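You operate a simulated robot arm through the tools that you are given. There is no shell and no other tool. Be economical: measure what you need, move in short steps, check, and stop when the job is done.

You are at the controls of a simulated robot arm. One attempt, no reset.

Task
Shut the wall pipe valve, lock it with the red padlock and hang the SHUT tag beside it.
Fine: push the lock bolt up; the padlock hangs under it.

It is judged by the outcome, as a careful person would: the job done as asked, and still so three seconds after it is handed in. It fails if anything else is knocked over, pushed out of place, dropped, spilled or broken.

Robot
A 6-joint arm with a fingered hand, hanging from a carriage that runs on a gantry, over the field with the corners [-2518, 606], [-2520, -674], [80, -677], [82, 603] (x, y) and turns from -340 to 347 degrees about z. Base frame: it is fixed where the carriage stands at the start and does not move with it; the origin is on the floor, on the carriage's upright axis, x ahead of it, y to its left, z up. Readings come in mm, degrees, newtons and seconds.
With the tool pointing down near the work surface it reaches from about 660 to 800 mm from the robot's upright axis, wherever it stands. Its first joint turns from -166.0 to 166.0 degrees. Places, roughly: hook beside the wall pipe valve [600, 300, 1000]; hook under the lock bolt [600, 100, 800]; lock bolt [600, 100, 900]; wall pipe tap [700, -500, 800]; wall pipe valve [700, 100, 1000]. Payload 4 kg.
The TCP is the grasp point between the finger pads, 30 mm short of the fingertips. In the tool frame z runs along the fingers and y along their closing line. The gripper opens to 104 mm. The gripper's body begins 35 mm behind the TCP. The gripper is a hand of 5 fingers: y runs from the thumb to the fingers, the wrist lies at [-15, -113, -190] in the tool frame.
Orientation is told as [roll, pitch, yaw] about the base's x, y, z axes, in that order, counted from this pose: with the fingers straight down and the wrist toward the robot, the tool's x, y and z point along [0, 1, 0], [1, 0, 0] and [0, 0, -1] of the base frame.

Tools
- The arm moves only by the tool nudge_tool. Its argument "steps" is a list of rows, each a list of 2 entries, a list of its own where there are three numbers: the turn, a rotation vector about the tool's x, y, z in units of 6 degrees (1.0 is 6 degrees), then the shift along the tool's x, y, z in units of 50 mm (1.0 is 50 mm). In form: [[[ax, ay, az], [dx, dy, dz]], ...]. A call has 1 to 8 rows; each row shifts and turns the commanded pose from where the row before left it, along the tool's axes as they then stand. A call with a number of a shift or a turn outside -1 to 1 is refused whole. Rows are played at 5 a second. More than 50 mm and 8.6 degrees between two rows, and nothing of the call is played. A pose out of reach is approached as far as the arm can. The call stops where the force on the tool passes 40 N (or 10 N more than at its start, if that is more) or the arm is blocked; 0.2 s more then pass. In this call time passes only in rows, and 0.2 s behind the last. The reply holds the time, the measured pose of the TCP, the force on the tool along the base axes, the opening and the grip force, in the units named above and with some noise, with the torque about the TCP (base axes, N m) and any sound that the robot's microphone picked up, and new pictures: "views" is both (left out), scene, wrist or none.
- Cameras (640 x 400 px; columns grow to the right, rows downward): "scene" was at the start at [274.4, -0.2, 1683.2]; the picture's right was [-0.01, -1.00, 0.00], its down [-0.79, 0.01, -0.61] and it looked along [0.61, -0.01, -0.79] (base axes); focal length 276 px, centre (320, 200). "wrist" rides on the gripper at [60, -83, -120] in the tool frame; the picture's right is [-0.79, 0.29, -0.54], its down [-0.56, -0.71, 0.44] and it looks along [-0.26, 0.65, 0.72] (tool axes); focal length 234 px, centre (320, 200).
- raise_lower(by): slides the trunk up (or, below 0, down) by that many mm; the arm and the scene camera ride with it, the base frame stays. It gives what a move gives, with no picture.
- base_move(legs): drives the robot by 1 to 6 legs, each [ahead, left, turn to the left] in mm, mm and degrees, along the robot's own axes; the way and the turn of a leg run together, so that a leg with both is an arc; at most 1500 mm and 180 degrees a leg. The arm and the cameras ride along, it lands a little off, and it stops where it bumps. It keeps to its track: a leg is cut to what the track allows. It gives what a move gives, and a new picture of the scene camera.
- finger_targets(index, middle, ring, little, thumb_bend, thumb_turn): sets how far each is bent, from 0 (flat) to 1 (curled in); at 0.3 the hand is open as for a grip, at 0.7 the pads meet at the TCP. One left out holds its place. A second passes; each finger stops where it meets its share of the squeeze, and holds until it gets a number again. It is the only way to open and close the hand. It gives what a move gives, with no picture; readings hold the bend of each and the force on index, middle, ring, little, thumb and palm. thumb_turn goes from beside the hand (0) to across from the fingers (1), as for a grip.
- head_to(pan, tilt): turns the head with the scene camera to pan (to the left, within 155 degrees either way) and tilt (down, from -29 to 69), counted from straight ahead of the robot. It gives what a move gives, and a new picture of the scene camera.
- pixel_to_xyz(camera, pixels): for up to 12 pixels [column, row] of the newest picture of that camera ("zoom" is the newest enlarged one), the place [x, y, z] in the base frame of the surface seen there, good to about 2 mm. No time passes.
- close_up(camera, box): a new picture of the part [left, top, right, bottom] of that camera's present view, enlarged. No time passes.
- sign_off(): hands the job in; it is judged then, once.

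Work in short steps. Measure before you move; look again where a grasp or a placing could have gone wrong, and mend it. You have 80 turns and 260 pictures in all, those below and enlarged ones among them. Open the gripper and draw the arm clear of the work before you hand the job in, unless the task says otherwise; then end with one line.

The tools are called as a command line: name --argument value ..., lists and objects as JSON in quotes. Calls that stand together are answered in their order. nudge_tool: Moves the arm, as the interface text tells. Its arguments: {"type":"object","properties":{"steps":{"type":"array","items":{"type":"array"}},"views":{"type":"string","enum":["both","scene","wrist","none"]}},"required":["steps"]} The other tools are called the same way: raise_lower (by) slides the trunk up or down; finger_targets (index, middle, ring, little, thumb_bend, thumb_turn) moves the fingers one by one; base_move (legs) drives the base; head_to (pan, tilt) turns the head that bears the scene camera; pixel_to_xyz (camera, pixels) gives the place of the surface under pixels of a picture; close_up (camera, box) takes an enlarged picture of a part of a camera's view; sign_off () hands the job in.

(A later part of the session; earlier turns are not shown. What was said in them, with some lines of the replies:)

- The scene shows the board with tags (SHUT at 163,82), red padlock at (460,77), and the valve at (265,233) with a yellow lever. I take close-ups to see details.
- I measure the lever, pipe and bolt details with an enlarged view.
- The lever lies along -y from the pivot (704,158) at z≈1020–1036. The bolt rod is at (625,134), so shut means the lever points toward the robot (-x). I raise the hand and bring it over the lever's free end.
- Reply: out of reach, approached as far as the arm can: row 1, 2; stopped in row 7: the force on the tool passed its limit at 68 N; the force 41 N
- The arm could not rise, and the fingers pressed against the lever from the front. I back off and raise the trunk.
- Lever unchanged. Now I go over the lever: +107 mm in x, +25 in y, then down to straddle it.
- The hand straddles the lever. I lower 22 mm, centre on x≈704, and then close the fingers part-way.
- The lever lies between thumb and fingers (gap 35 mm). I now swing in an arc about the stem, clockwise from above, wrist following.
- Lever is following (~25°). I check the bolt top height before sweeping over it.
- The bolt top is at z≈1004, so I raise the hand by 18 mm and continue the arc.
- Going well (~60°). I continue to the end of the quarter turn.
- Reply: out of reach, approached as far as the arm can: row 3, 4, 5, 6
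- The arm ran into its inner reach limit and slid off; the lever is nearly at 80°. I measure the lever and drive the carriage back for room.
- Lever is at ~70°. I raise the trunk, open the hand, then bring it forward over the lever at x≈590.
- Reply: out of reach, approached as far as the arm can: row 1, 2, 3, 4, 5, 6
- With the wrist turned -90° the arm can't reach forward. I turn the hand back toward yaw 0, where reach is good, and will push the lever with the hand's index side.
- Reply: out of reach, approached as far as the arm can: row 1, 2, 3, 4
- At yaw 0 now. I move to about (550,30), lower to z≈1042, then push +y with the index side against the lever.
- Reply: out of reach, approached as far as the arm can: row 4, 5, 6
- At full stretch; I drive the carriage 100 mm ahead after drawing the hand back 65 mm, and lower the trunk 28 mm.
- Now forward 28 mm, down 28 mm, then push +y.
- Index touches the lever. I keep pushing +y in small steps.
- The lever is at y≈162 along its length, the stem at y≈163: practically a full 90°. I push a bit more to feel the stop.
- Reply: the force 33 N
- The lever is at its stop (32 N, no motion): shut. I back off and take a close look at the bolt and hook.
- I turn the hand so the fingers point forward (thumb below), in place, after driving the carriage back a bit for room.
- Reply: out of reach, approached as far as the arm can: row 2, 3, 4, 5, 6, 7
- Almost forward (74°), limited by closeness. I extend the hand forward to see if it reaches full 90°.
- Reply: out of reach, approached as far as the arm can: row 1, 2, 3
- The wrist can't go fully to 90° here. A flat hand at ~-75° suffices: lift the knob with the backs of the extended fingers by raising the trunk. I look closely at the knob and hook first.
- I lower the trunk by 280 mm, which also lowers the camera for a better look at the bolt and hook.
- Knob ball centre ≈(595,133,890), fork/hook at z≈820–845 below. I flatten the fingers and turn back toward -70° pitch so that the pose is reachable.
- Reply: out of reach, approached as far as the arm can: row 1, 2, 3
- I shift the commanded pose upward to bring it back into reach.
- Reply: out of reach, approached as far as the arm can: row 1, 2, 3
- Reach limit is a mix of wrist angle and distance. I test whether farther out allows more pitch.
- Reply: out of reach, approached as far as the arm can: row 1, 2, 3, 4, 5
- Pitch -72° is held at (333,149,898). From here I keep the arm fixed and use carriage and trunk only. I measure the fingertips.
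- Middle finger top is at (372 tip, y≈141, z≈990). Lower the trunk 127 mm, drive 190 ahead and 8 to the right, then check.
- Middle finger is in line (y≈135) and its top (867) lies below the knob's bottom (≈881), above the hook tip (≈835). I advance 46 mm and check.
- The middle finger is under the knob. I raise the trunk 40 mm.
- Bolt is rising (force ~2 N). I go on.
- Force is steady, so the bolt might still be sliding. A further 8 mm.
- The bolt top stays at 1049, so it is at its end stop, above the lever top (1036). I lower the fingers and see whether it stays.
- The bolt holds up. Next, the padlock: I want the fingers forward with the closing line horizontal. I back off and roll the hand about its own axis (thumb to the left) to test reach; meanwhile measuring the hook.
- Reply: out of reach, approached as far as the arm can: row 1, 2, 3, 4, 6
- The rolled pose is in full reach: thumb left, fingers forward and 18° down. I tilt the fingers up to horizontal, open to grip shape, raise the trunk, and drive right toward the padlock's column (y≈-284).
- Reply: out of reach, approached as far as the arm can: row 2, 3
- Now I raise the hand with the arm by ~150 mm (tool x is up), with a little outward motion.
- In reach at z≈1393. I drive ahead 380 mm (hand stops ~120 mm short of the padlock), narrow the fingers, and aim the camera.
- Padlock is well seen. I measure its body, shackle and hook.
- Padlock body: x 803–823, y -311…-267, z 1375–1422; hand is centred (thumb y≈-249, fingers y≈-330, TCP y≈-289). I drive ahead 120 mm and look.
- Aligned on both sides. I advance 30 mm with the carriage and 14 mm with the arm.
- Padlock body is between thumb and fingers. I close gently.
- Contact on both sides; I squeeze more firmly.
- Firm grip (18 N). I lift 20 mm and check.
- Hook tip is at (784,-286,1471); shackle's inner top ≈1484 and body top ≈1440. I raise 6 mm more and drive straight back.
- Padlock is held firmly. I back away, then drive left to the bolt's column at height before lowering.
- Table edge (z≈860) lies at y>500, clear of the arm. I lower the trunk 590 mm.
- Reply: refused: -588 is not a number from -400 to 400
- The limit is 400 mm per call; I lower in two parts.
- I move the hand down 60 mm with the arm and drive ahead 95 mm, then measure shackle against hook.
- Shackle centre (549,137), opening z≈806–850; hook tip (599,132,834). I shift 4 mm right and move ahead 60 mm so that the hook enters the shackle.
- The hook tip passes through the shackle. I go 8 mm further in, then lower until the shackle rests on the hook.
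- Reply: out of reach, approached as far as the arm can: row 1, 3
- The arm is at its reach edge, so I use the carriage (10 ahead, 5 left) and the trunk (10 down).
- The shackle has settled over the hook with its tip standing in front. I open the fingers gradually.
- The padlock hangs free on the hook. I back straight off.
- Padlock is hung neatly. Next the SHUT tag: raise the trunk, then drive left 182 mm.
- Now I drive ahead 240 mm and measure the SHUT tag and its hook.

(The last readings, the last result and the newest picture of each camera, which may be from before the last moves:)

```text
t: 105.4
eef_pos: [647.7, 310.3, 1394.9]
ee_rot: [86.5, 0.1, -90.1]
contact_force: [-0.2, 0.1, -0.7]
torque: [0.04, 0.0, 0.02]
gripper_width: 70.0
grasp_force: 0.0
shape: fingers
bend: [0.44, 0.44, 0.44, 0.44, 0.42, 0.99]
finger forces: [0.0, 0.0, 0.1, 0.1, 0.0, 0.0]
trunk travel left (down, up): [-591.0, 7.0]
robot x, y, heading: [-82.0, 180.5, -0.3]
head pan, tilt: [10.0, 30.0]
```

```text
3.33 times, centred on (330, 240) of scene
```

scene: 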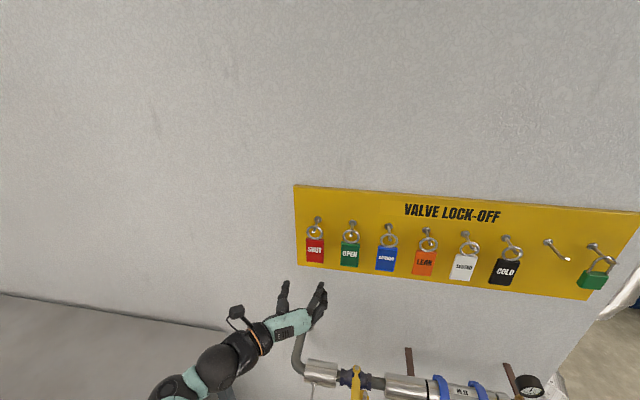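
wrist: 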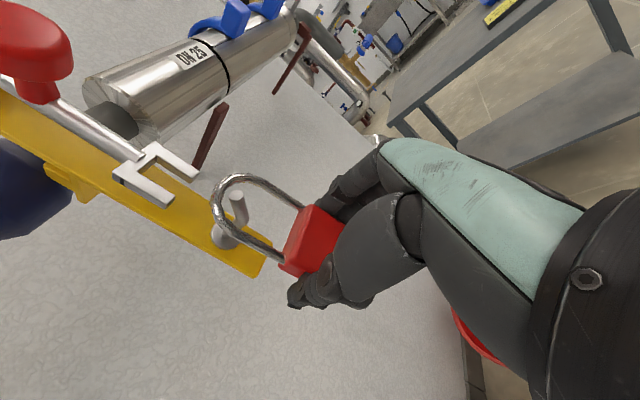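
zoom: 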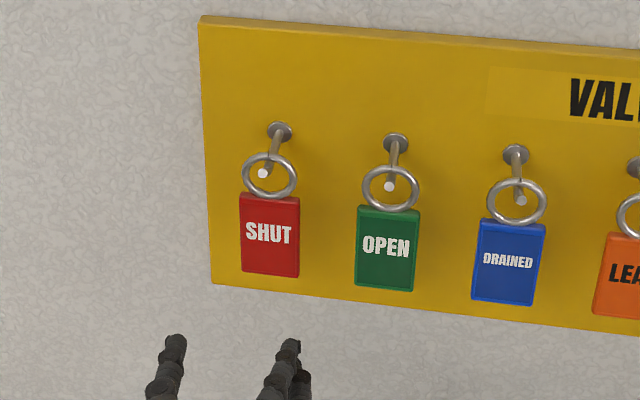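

pixel_to_xyz --camera "zoom" --pixels '[[243, 230], [298, 235], [270, 205], [272, 265], [262, 173], [270, 156], [270, 192], [246, 175], [295, 180], [175, 340], [290, 345], [360, 240]]'

close_up --camera "wrist" --box '[0, 0, 500, 350]'

```text
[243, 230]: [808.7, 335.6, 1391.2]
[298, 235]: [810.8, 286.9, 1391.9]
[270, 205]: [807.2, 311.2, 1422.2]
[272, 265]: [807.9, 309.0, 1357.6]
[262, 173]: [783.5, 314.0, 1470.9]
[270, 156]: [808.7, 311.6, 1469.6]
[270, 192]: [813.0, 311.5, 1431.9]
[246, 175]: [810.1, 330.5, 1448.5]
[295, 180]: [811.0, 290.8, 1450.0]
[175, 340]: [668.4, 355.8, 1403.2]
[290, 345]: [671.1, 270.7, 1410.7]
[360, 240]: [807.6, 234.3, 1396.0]
```

```text
1.14 times, centred on (250, 175) of wrist
```

zoom: 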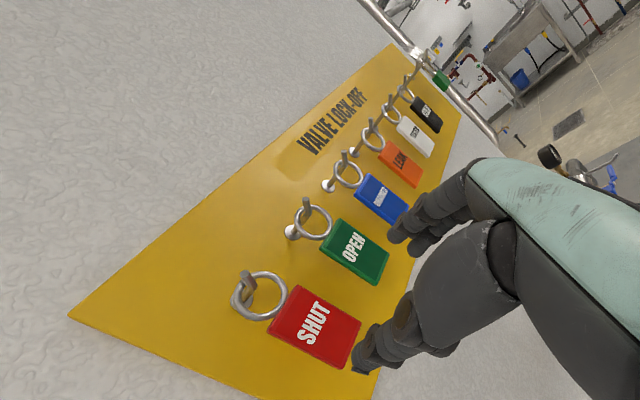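

Tag: y 286–336, z 1352–1428, x≈808–816; hand centred at y≈310. I set the opening to ~64 mm and advance 110 mm, then check.

finger_targets --index 0.455 --middle 0.455 --ring 0.455 --little 0.455 --thumb_bend 0.455

base_move --legs '[[115, 0, 0]]'

close_up --camera "scene" --box '[250, 200, 370, 320]'

close_up --camera "wrist" --box '[100, 50, 500, 350]'

```text
t: 106.4
eef_pos: [647.9, 311.2, 1396.8]
ee_rot: [86.6, 0.1, -90.2]
contact_force: [0.9, 0.6, 0.3]
torque: [-0.02, -0.04, -0.01]
gripper_width: 65.3
grasp_force: 0.2
shape: fingers
bend: [0.45, 0.45, 0.45, 0.45, 0.45, 0.99]
finger forces: [0.0, 0.0, 0.0, 0.0, 0.0, 0.0]
trunk travel left (down, up): [-591.0, 7.0]
robot x, y, heading: [-78.9, 179.4, 0.0]
head pan, tilt: [10.0, 30.0]
```

```text
t: 107.6
eef_pos: [762.4, 312.1, 1394.3]
ee_rot: [86.5, 0.2, -89.9]
contact_force: [-0.9, -0.3, -0.1]
torque: [0.01, -0.03, -0.01]
gripper_width: 65.6
grasp_force: 0.1
shape: fingers
bend: [0.45, 0.45, 0.45, 0.45, 0.45, 0.99]
finger forces: [0.1, 0.1, 0.1, 0.0, 0.1, 0.0]
trunk travel left (down, up): [-591.0, 7.0]
robot x, y, heading: [37.9, 179.5, -0.2]
head pan, tilt: [10.0, 30.0]
```

scene: 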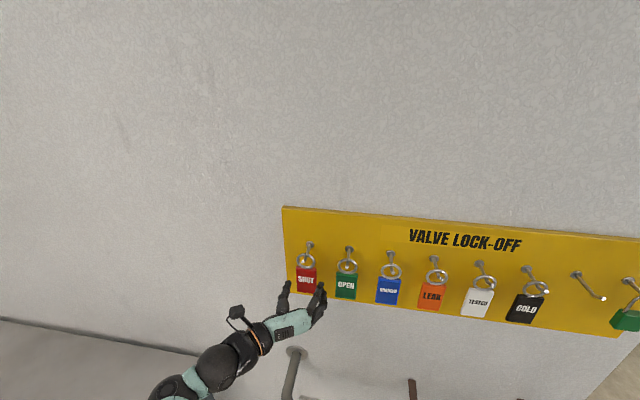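

```text
3.33 times, centred on (310, 260) of scene
```

zoom: 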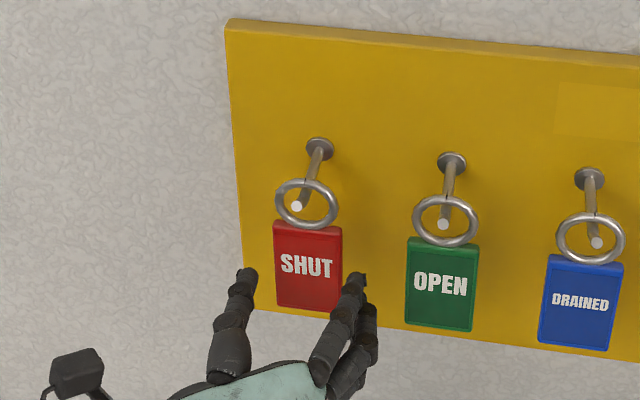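

```text
1.33 times, centred on (300, 200) of wrist
```

zoom: 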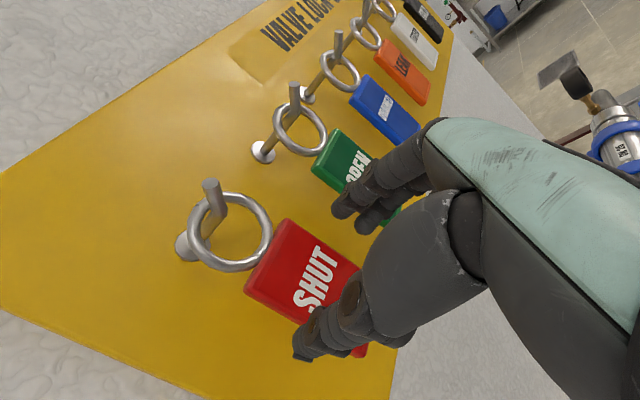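

pixel_to_xyz --camera "scene" --pixels '[[287, 284], [319, 285], [298, 285], [315, 285], [337, 285], [318, 292], [288, 291]]'

```text
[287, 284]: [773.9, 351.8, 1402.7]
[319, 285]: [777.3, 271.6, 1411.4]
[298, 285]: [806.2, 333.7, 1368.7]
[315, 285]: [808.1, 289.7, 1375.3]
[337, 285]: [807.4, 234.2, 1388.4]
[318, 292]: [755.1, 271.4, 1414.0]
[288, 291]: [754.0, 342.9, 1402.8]
```

Clearances: fingers ≈271 vs tag edge 286; thumb ≈347 vs tag edge 336. I shift 2 mm left and advance.

nudge_tool --steps '[[[0, 0, 0], [0, -0.05, 0]]]' --views "none"

base_move --legs '[[33, 0, 0]]'

nudge_tool --steps '[[[0, 0, 0], [0, 0, 0.14]], [[0, 0, 0], [0, 0, 0.14]]]'

close_up --camera "scene" --box '[250, 200, 370, 320]'

```text
t: 108.0
eef_pos: [761.1, 313.5, 1395.9]
ee_rot: [86.5, 0.1, -90.0]
contact_force: [0.0, -0.1, -0.3]
torque: [-0.01, 0.01, 0.03]
gripper_width: 65.7
grasp_force: 0.1
shape: fingers
bend: [0.45, 0.45, 0.45, 0.45, 0.45, 0.99]
finger forces: [0.0, 0.0, 0.1, 0.0, 0.0, 0.0]
trunk travel left (down, up): [-591.0, 7.0]
robot x, y, heading: [37.7, 175.6, -0.0]
head pan, tilt: [10.0, 30.0]
```

```text
t: 108.9
eef_pos: [794.7, 313.4, 1395.3]
ee_rot: [86.4, 0.2, -90.0]
contact_force: [0.2, -0.1, -0.2]
torque: [0.0, 0.02, -0.02]
gripper_width: 65.5
grasp_force: 0.0
shape: fingers
bend: [0.45, 0.45, 0.45, 0.45, 0.45, 0.99]
finger forces: [0.0, 0.0, 0.0, 0.0, 0.1, 0.1]
trunk travel left (down, up): [-591.0, 7.0]
robot x, y, heading: [67.8, 178.9, -0.1]
head pan, tilt: [10.0, 30.0]
```

scene: 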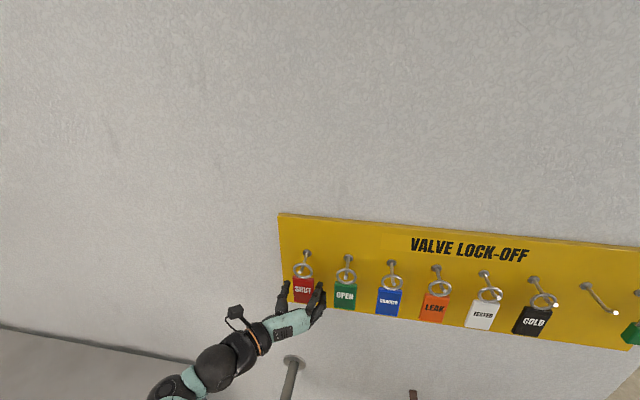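

```text
t: 109.5
eef_pos: [809.5, 313.8, 1395.8]
ee_rot: [86.5, 0.0, -90.1]
contact_force: [0.4, 0.8, -0.5]
torque: [0.05, 0.02, -0.02]
gripper_width: 65.7
grasp_force: 0.1
shape: fingers
bend: [0.45, 0.45, 0.45, 0.45, 0.45, 0.99]
finger forces: [0.1, 0.0, 0.0, 0.0, 0.0, 0.0]
trunk travel left (down, up): [-591.0, 7.0]
robot x, y, heading: [67.6, 176.8, -0.2]
head pan, tilt: [10.0, 30.0]
```

scene: 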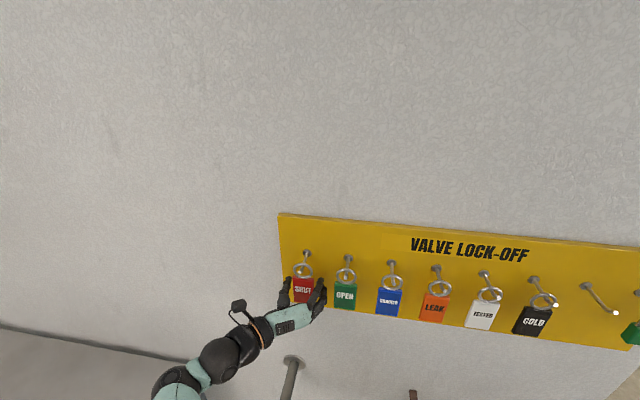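
wrist: 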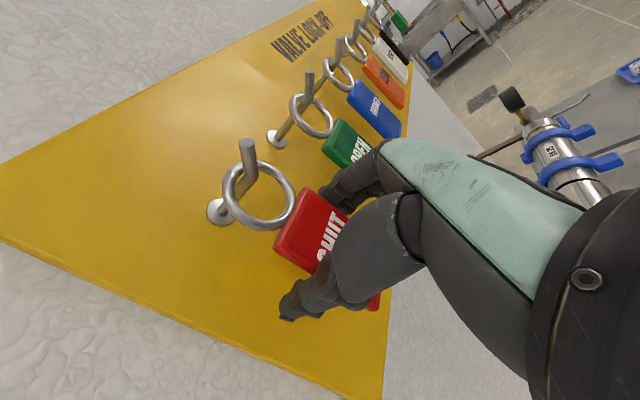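

```text
3.33 times, centred on (310, 260) of scene
```

zoom: 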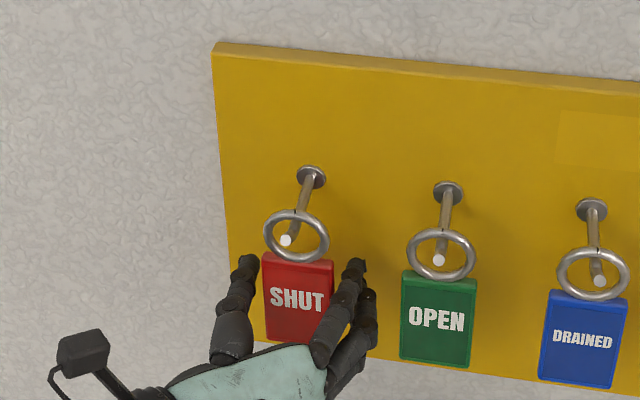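

The tag lies between thumb and fingers. I close in two stages.

finger_targets --index 0.54 --middle 0.54 --ring 0.54 --little 0.5 --thumb_bend 0.54

finger_targets --index 0.7 --middle 0.7 --ring 0.7 --thumb_bend 0.7

close_up --camera "scene" --box '[250, 200, 370, 320]'

close_up --camera "wrist" --box '[150, 80, 450, 350]'

```text
t: 110.5
eef_pos: [808.7, 313.4, 1394.5]
ee_rot: [86.5, 0.1, -90.0]
contact_force: [0.3, -0.1, 0.0]
torque: [0.03, 0.02, -0.01]
gripper_width: 47.9
grasp_force: 2.2
shape: fingers
bend: [0.52, 0.54, 0.54, 0.5, 0.52, 1.0]
finger forces: [2.7, 0.0, 0.0, 0.0, 2.4, 0.1]
trunk travel left (down, up): [-591.0, 7.0]
robot x, y, heading: [72.8, 177.7, -0.0]
head pan, tilt: [10.0, 30.0]
```

```text
t: 111.5
eef_pos: [809.1, 312.9, 1395.9]
ee_rot: [86.5, 0.1, -90.0]
contact_force: [0.0, -0.6, -0.1]
torque: [0.04, -0.05, -0.01]
gripper_width: 41.2
grasp_force: 23.8
shape: fingers
bend: [0.55, 0.65, 0.62, 0.5, 0.56, 1.0]
finger forces: [11.4, 5.0, 6.7, 0.0, 23.5, 0.1]
trunk travel left (down, up): [-591.0, 7.0]
robot x, y, heading: [71.1, 175.1, 0.4]
head pan, tilt: [10.0, 30.0]
```

```text
3.33 times, centred on (310, 260) of scene
```

zoom: 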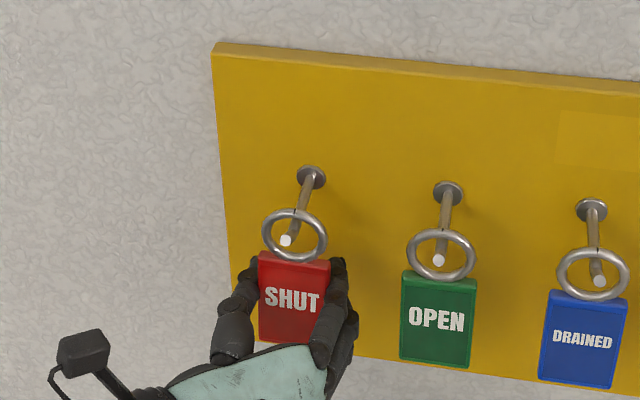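

```text
1.48 times, centred on (300, 215) of wrist
```

zoom: 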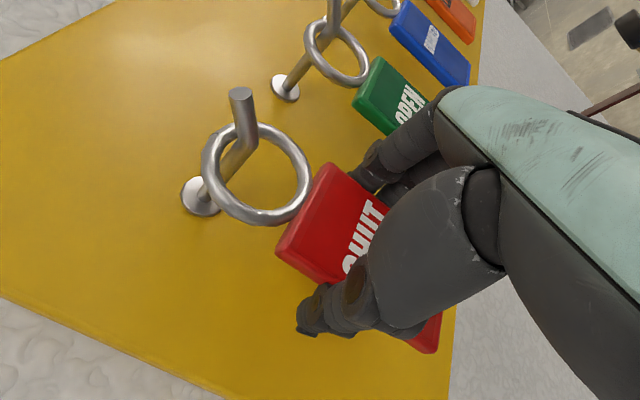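

Firm grip (24 N). I lift 20 mm and check the ring against the hook tip.

nudge_tool --steps '[[[0, 0, 0], [0.2, 0, 0]], [[0, 0, 0], [0.22, 0, 0]]]'

close_up --camera "wrist" --box '[150, 80, 450, 350]'

close_up --camera "scene" --box '[250, 200, 370, 320]'

pixel_to_xyz --camera "zoom" --pixels '[[285, 241], [294, 195], [295, 202], [326, 225], [264, 220], [290, 245]]'

```text
t: 112.1
eef_pos: [811.8, 313.4, 1415.8]
ee_rot: [86.4, 0.0, -90.0]
contact_force: [0.0, -0.5, -0.7]
torque: [0.0, 0.04, 0.0]
gripper_width: 41.4
grasp_force: 23.5
shape: fingers
bend: [0.55, 0.65, 0.62, 0.5, 0.56, 1.0]
finger forces: [11.1, 5.0, 6.6, 0.0, 23.4, 0.1]
trunk travel left (down, up): [-591.0, 7.0]
robot x, y, heading: [70.9, 178.6, -0.1]
head pan, tilt: [10.0, 30.0]
```

scene: 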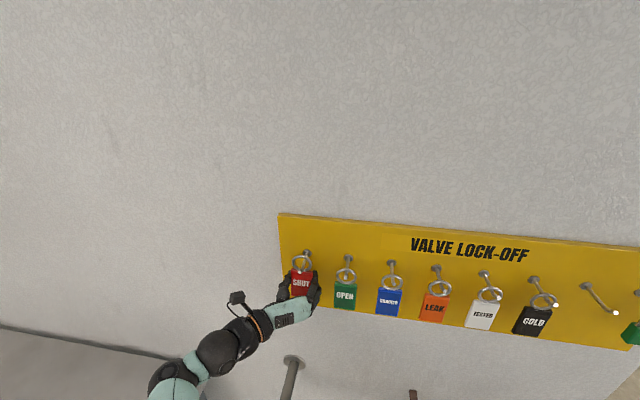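
wrist: 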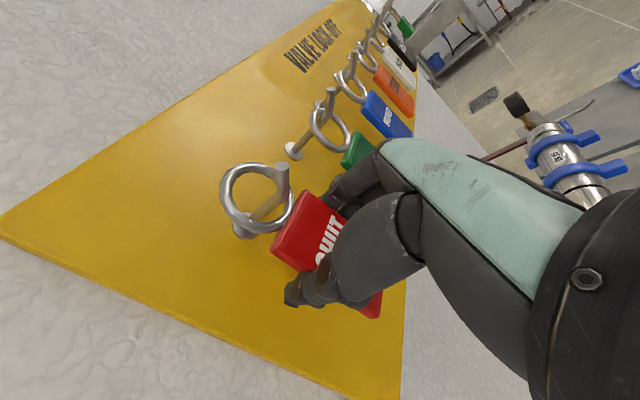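

```text
1.48 times, centred on (300, 215) of wrist
```

zoom: 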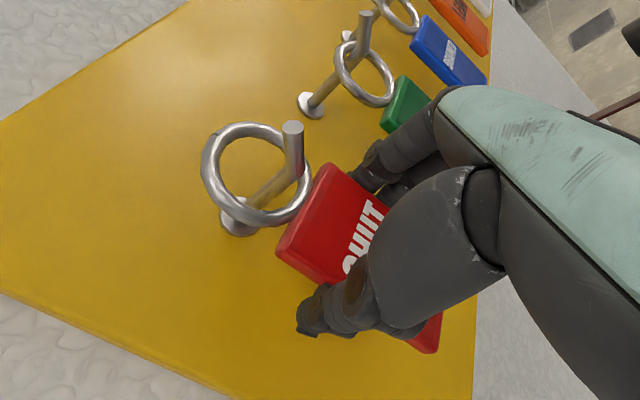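

```text
3.33 times, centred on (310, 260) of scene
```

zoom: 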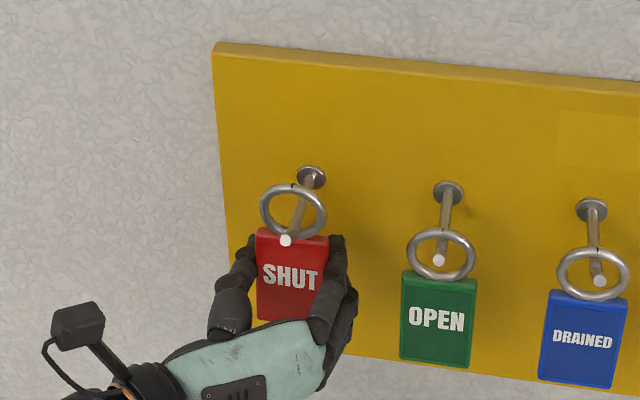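

```text
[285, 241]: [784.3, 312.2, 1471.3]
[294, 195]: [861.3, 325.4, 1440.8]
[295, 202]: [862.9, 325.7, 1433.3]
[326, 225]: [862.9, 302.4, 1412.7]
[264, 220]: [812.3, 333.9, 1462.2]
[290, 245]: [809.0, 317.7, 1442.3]
```

Ring (rigid to the tag, inner z≈1453–1486) is centred on the hook tip (z 1471). I pull straight back.

base_move --legs '[[-100, 0, 0]]'

close_up --camera "scene" --box '[250, 200, 370, 320]'

pixel_to_xyz --camera "zoom" --pixels '[[320, 200]]'

```text
t: 113.2
eef_pos: [710.8, 315.4, 1415.9]
ee_rot: [86.4, 0.1, -90.0]
contact_force: [0.1, 0.6, 0.0]
torque: [0.0, -0.02, -0.01]
gripper_width: 41.5
grasp_force: 23.3
shape: fingers
bend: [0.55, 0.65, 0.62, 0.5, 0.56, 1.0]
finger forces: [11.0, 4.9, 6.6, 0.0, 23.6, 0.0]
trunk travel left (down, up): [-591.0, 7.0]
robot x, y, heading: [-30.5, 174.4, -0.1]
head pan, tilt: [10.0, 30.0]
```

scene: 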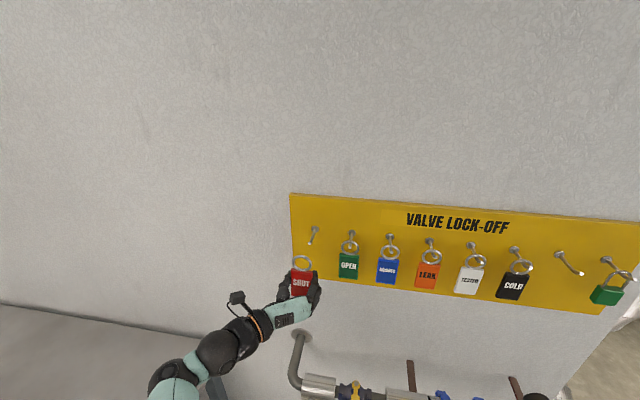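

```text
3.33 times, centred on (310, 260) of scene
```

zoom: 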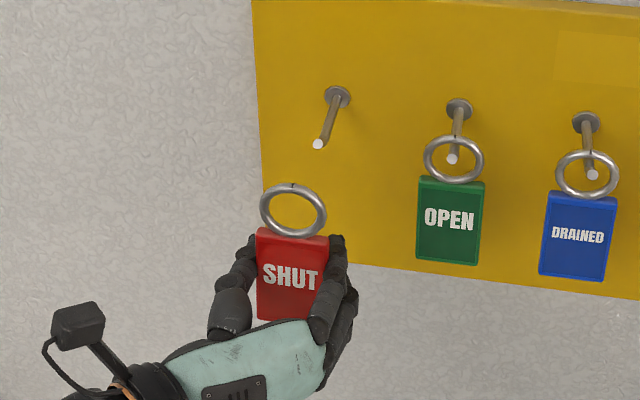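

```text
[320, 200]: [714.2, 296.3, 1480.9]
```

The tag is off and held firmly. I back off 250 mm and check the left table's edge before lowering there.

base_move --legs '[[-250, 0, 0]]'

head_to --pan 25 --tilt 55

```text
t: 115.0
eef_pos: [459.3, 316.6, 1416.0]
ee_rot: [86.5, 0.0, -89.8]
contact_force: [0.0, -0.2, -1.1]
torque: [0.01, 0.0, -0.02]
gripper_width: 41.3
grasp_force: 23.2
shape: fingers
bend: [0.55, 0.65, 0.62, 0.5, 0.56, 1.0]
finger forces: [11.0, 4.9, 6.8, 0.0, 23.5, 0.0]
trunk travel left (down, up): [-591.0, 7.0]
robot x, y, heading: [-281.3, 177.5, -0.2]
head pan, tilt: [10.0, 30.0]
```

scene: 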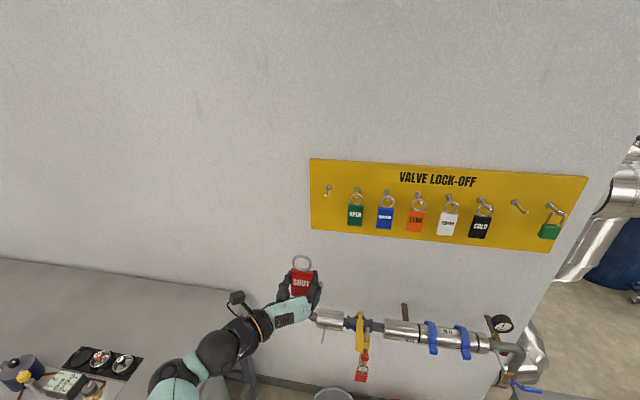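

```text
t: 115.9
eef_pos: [457.9, 315.8, 1415.4]
ee_rot: [86.5, 0.1, -90.0]
contact_force: [-0.1, 0.0, -0.3]
torque: [-0.04, 0.03, 0.02]
gripper_width: 41.3
grasp_force: 23.3
shape: fingers
bend: [0.55, 0.65, 0.62, 0.5, 0.56, 1.0]
finger forces: [11.1, 4.8, 6.7, 0.0, 23.4, 0.0]
trunk travel left (down, up): [-591.0, 7.0]
robot x, y, heading: [-284.6, 179.8, -0.1]
head pan, tilt: [25.0, 55.0]
```

scene: 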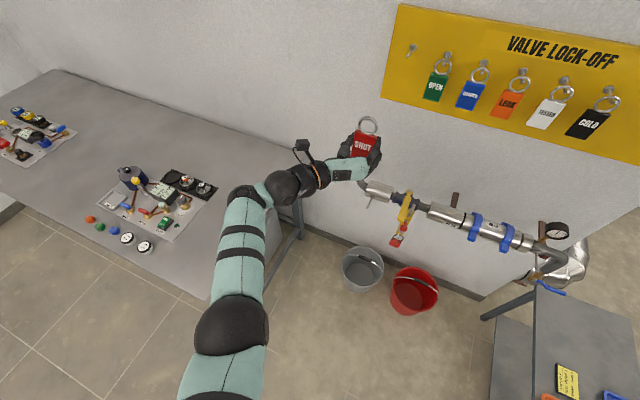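

pixel_to_xyz --camera "scene" --pixels '[[208, 295], [200, 285], [212, 268], [275, 215], [298, 200], [230, 330], [200, 340], [232, 210], [245, 190], [285, 185], [302, 147], [220, 280]]'

```text
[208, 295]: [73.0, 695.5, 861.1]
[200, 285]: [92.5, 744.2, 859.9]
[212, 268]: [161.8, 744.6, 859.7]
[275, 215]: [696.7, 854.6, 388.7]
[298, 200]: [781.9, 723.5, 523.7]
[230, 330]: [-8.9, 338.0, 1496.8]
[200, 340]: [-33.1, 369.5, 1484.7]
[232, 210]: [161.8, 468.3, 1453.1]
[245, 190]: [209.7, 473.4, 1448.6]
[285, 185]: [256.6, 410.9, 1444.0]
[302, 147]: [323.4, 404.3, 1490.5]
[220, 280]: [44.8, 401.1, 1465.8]
```

The table edge is at y≈690, ample clearance. I lower 510 mm and shift 24 mm right toward the tag hook.

raise_lower --by -350

raise_lower --by -158

base_move --legs '[[60, -24, 0]]'

head_to --pan 8 --tilt 35

close_up --camera "scene" --box '[230, 150, 370, 300]'

```text
t: 119.3
eef_pos: [458.2, 314.9, 1065.8]
ee_rot: [86.6, 0.1, -89.8]
contact_force: [0.0, 0.6, -1.0]
torque: [-0.03, -0.02, 0.03]
gripper_width: 41.4
grasp_force: 23.0
shape: fingers
bend: [0.55, 0.65, 0.62, 0.5, 0.56, 1.0]
finger forces: [11.2, 4.9, 6.6, 0.0, 23.5, 0.1]
trunk travel left (down, up): [-241.0, 357.0]
robot x, y, heading: [-283.0, 180.9, 0.1]
head pan, tilt: [25.0, 55.0]
```

```text
t: 121.2
eef_pos: [457.0, 317.4, 907.5]
ee_rot: [86.4, 0.1, -89.9]
contact_force: [-0.6, 0.3, 0.9]
torque: [0.01, 0.01, 0.0]
gripper_width: 41.6
grasp_force: 22.7
shape: fingers
bend: [0.55, 0.65, 0.62, 0.5, 0.56, 1.0]
finger forces: [11.1, 4.9, 6.7, 0.0, 23.4, 0.0]
trunk travel left (down, up): [-83.0, 515.0]
robot x, y, heading: [-281.9, 175.8, 0.2]
head pan, tilt: [25.0, 55.0]
```

```text
t: 122.2
eef_pos: [517.9, 290.8, 909.4]
ee_rot: [86.6, 0.2, -90.0]
contact_force: [0.3, 0.4, 0.7]
torque: [0.01, -0.01, 0.03]
gripper_width: 41.2
grasp_force: 23.3
shape: fingers
bend: [0.55, 0.65, 0.62, 0.5, 0.56, 1.0]
finger forces: [11.1, 4.9, 6.7, 0.0, 23.6, 0.0]
trunk travel left (down, up): [-83.0, 515.0]
robot x, y, heading: [-219.0, 156.0, -0.1]
head pan, tilt: [25.0, 55.0]
```

scene: 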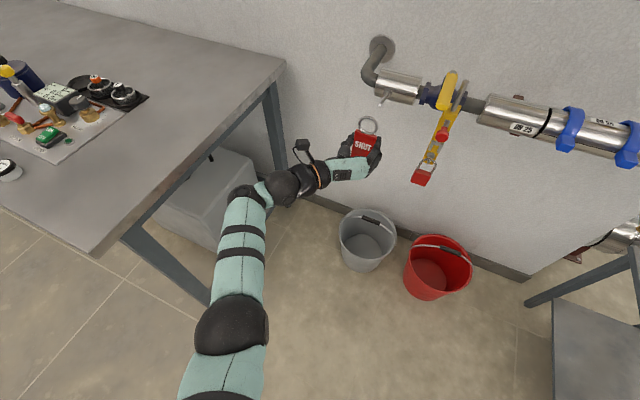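

```text
t: 123.0
eef_pos: [517.2, 293.1, 907.8]
ee_rot: [86.5, 0.1, -89.8]
contact_force: [0.5, 0.1, 0.1]
torque: [0.01, -0.03, 0.02]
gripper_width: 41.4
grasp_force: 22.6
shape: fingers
bend: [0.55, 0.65, 0.62, 0.5, 0.56, 1.0]
finger forces: [11.1, 4.8, 6.7, 0.1, 23.6, 0.0]
trunk travel left (down, up): [-83.0, 515.0]
robot x, y, heading: [-223.6, 149.0, -0.0]
head pan, tilt: [8.0, 35.0]
```

scene: 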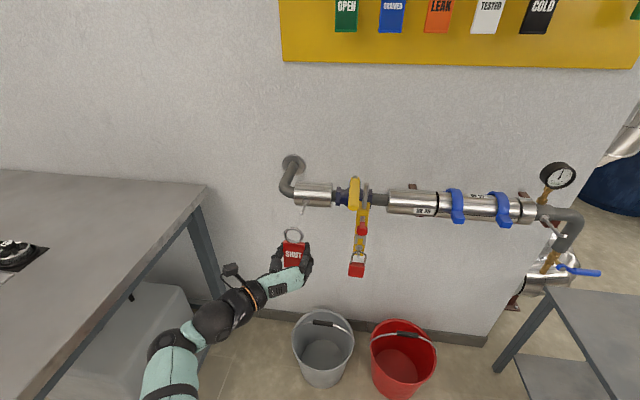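

```text
2.67 times, centred on (300, 225) of scene
```

zoom: 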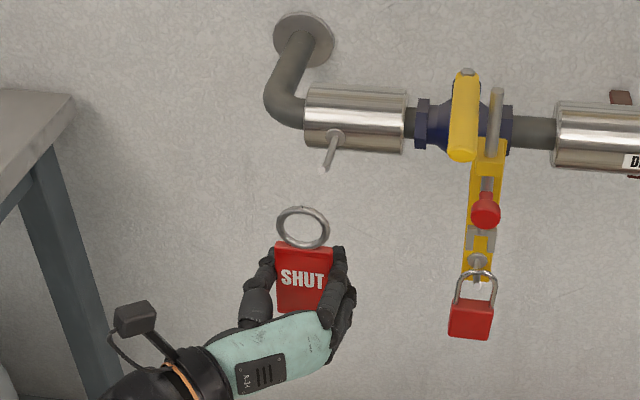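

close_up --camera "scene" --box '[260, 180, 340, 280]'

pixel_to_xyz --camera "scene" --pixels '[[302, 212], [303, 209], [304, 206], [306, 203], [293, 229], [285, 236], [302, 238], [293, 243]]'

close_up --camera "wrist" --box '[100, 50, 450, 350]'

```text
4.00 times, centred on (300, 230) of scene
```

zoom: 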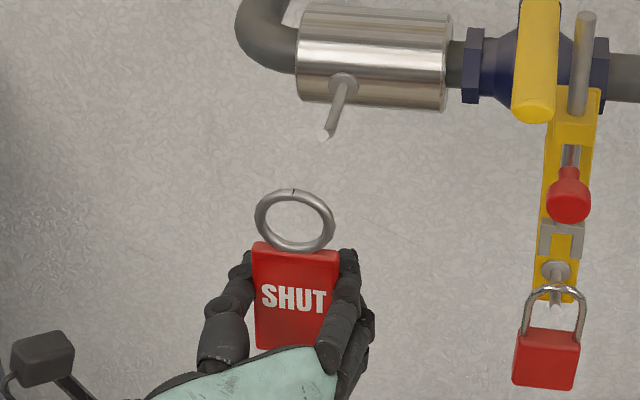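

```text
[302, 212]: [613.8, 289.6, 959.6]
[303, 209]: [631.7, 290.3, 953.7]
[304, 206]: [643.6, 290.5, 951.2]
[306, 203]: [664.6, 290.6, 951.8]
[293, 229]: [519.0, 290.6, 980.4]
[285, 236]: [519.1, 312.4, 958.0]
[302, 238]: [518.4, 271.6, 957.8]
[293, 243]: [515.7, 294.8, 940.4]
```

```text
1.33 times, centred on (275, 200) of wrist
```

zoom: 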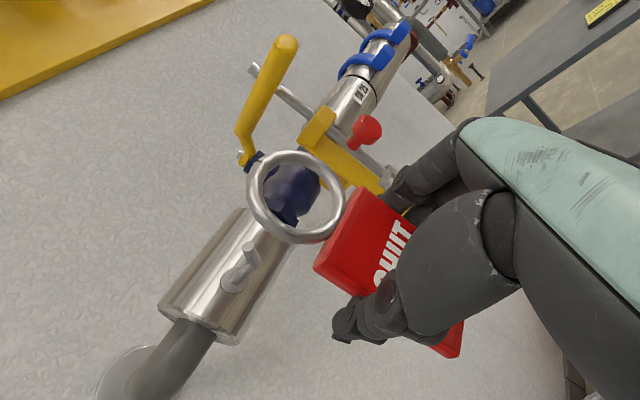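

Ring centre (519,292,961) vs hook tip (611,290,961): aligned. I advance 100 mm... first 85, then look.

base_move --legs '[[85, 0, 0]]'

close_up --camera "scene" --box '[240, 180, 340, 280]'

close_up --camera "wrist" --box '[100, 50, 450, 350]'

```text
t: 124.1
eef_pos: [602.4, 292.9, 907.9]
ee_rot: [86.6, 0.0, -89.8]
contact_force: [-0.9, -0.5, -0.8]
torque: [0.0, 0.04, -0.03]
gripper_width: 41.4
grasp_force: 23.1
shape: fingers
bend: [0.55, 0.65, 0.62, 0.5, 0.56, 1.0]
finger forces: [11.1, 4.9, 6.7, 0.0, 23.5, 0.0]
trunk travel left (down, up): [-83.0, 515.0]
robot x, y, heading: [-138.8, 155.2, 0.3]
head pan, tilt: [8.0, 35.0]
```

scene: 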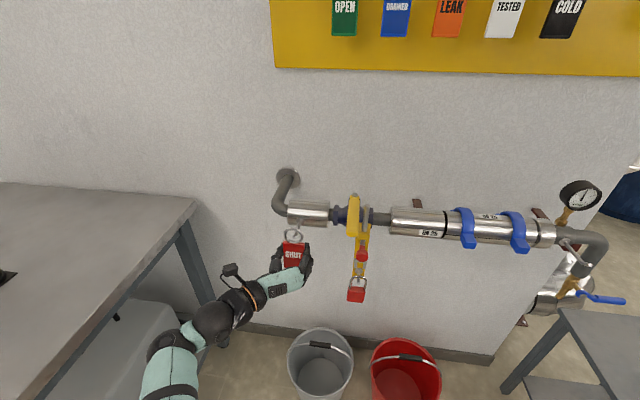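

```text
4.00 times, centred on (290, 230) of scene
```

zoom: 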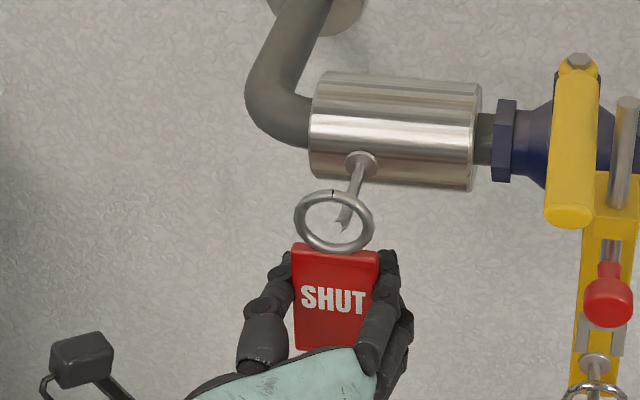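

```text
1.33 times, centred on (275, 200) of wrist
```

zoom: 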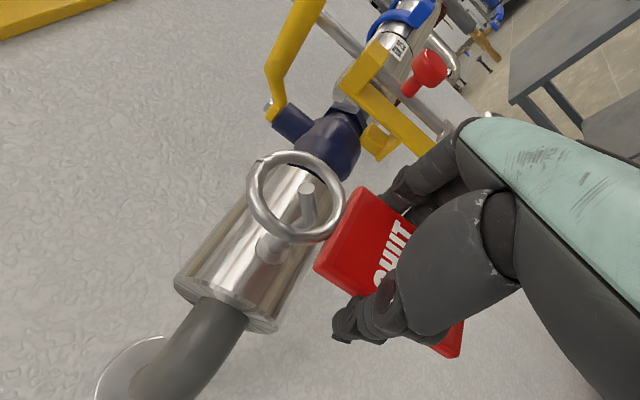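

The tip is inside the ring's opening. I advance 22 mm more, so the ring is behind the tip.

base_move --legs '[[23, 0, 0]]'

raise_lower --by -12

close_up --camera "scene" --box '[240, 180, 340, 280]'

close_up --camera "wrist" --box '[100, 50, 450, 350]'

```text
t: 124.9
eef_pos: [624.9, 294.9, 908.5]
ee_rot: [86.5, 0.1, -89.8]
contact_force: [-0.4, -0.2, -0.5]
torque: [-0.03, -0.03, -0.02]
gripper_width: 41.6
grasp_force: 23.6
shape: fingers
bend: [0.55, 0.65, 0.62, 0.5, 0.56, 1.0]
finger forces: [11.3, 4.8, 6.7, 0.0, 23.5, 0.0]
trunk travel left (down, up): [-83.0, 515.0]
robot x, y, heading: [-113.4, 155.6, 0.1]
head pan, tilt: [8.0, 35.0]
```

scene: 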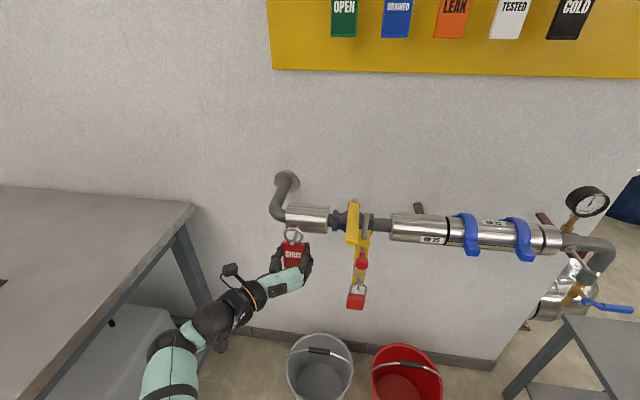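

```text
t: 125.5
eef_pos: [623.5, 294.8, 897.2]
ee_rot: [86.5, 0.1, -89.8]
contact_force: [-0.2, 0.1, -0.6]
torque: [0.01, -0.01, 0.05]
gripper_width: 41.8
grasp_force: 23.8
shape: fingers
bend: [0.55, 0.65, 0.62, 0.5, 0.56, 1.0]
finger forces: [11.2, 4.9, 6.7, 0.0, 23.6, 0.0]
trunk travel left (down, up): [-71.0, 527.0]
robot x, y, heading: [-118.7, 153.9, 0.2]
head pan, tilt: [8.0, 35.0]
```

```text
4.00 times, centred on (290, 230) of scene
```

zoom: 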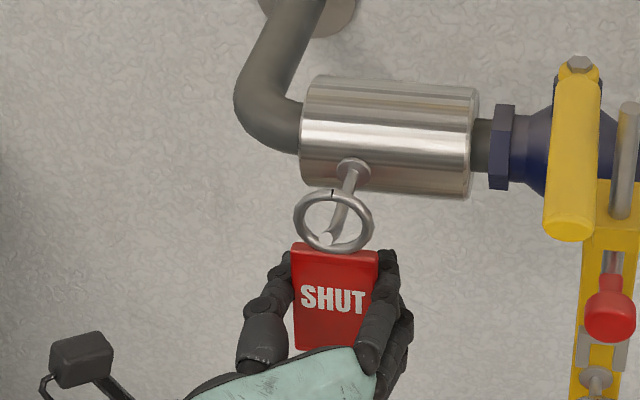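

```text
1.33 times, centred on (275, 200) of wrist
5 turns are left
```

zoom: 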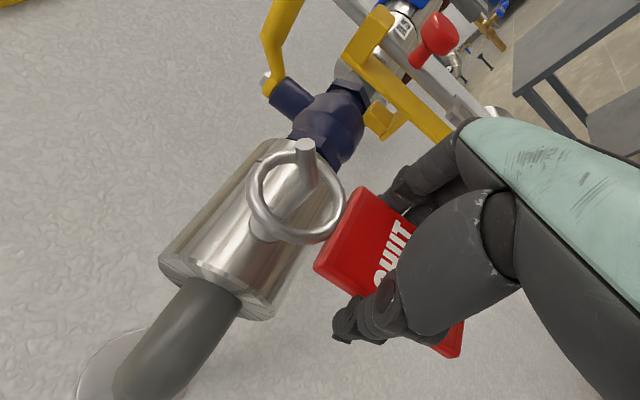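

Ring is behind the tip; I lower 6 mm more and open the fingers in stages, then look.

raise_lower --by -6

finger_targets --index 0.51 --middle 0.51 --ring 0.51 --little 0.46 --thumb_bend 0.51

finger_targets --index 0.42 --middle 0.42 --ring 0.42 --little 0.42 --thumb_bend 0.42

close_up --camera "scene" --box '[240, 180, 340, 280]'

close_up --camera "wrist" --box '[100, 50, 450, 350]'

```text
t: 126.0
eef_pos: [625.1, 294.6, 890.0]
ee_rot: [86.5, 0.0, -89.8]
contact_force: [0.1, 1.0, -0.4]
torque: [0.01, -0.04, 0.01]
gripper_width: 41.4
grasp_force: 23.3
shape: fingers
bend: [0.55, 0.65, 0.62, 0.5, 0.56, 1.0]
finger forces: [11.2, 4.8, 6.8, 0.0, 23.7, 0.1]
trunk travel left (down, up): [-65.0, 533.0]
robot x, y, heading: [-115.6, 154.8, 0.0]
head pan, tilt: [8.0, 35.0]
```

```text
t: 127.0
eef_pos: [624.8, 294.0, 890.5]
ee_rot: [86.5, 0.1, -89.8]
contact_force: [0.7, 0.2, -1.3]
torque: [-0.01, 0.0, 0.0]
gripper_width: 50.3
grasp_force: 0.3
shape: fingers
bend: [0.51, 0.51, 0.51, 0.46, 0.51, 1.0]
finger forces: [0.3, 0.0, 0.0, 0.1, 0.5, 0.0]
trunk travel left (down, up): [-65.0, 533.0]
robot x, y, heading: [-114.3, 156.1, 0.2]
head pan, tilt: [8.0, 35.0]
```

```text
t: 128.0
eef_pos: [623.8, 293.4, 889.7]
ee_rot: [86.5, 0.1, -89.7]
contact_force: [0.3, -0.8, 0.6]
torque: [0.02, -0.02, 0.03]
gripper_width: 72.3
grasp_force: 0.2
shape: fingers
bend: [0.42, 0.42, 0.42, 0.42, 0.42, 0.99]
finger forces: [0.0, 0.1, 0.0, 0.1, 0.0, 0.0]
trunk travel left (down, up): [-65.0, 533.0]
robot x, y, heading: [-117.7, 151.4, 0.3]
head pan, tilt: [8.0, 35.0]
```

```text
4.00 times, centred on (290, 230) of scene
```

zoom: 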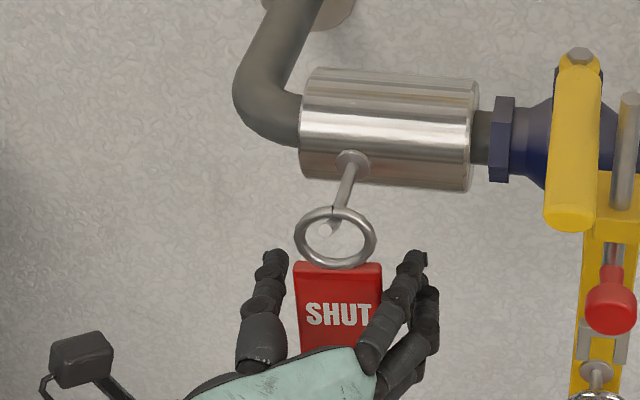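

```text
1.33 times, centred on (275, 200) of wrist
4 turns are left
```

zoom: 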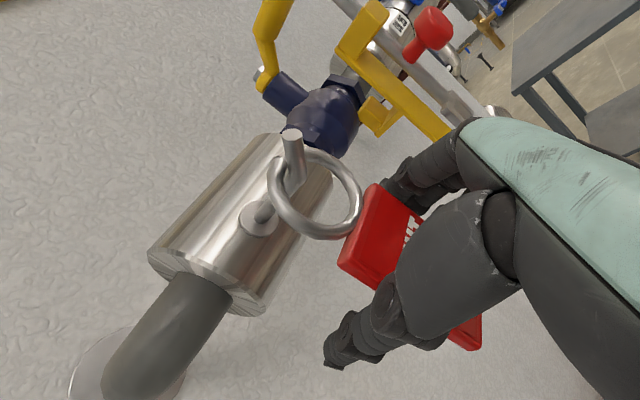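

The tag hangs on the hook, fingers clear on both sides. I back straight off and check everything.

base_move --legs '[[-280, 0, 0]]'

close_up --camera "scene" --box '[250, 140, 400, 290]'

```text
t: 130.0
eef_pos: [348.1, 297.2, 890.6]
ee_rot: [86.5, 0.1, -89.4]
contact_force: [0.2, 0.0, -1.0]
torque: [0.04, 0.0, 0.02]
gripper_width: 72.5
grasp_force: 0.1
shape: fingers
bend: [0.42, 0.42, 0.42, 0.42, 0.42, 0.99]
finger forces: [0.0, 0.0, 0.1, 0.1, 0.0, 0.0]
trunk travel left (down, up): [-65.0, 533.0]
robot x, y, heading: [-391.0, 156.7, 0.3]
head pan, tilt: [8.0, 35.0]
```

scene: 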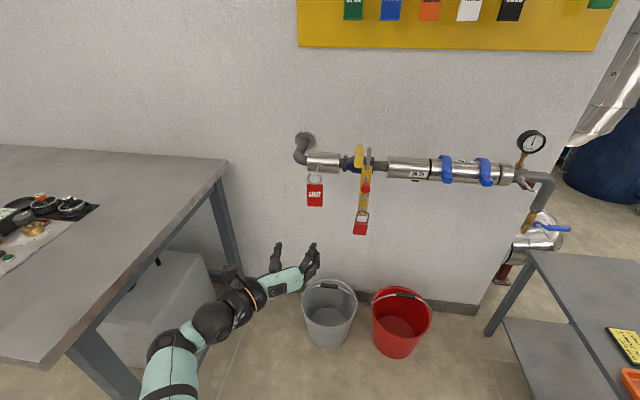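

```text
2.67 times, centred on (325, 215) of scene
3 turns are left
```

zoom: 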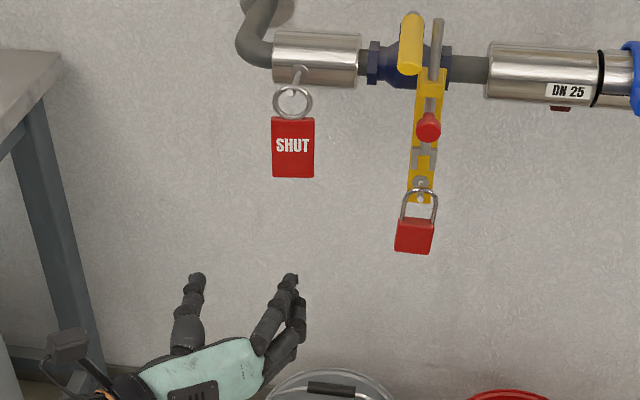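

The close-up shows the lever shut, the bolt up, the padlock on its hook and the SHUT tag hanging beside the valve. The hand is open and clear, so I hand in.

sign_off

```text
The job is handed in.
```

The valve is shut, the lock bolt is up with the red padlock hanging under it, and the SHUT tag hangs on the hook beside the valve. The job is handed in.
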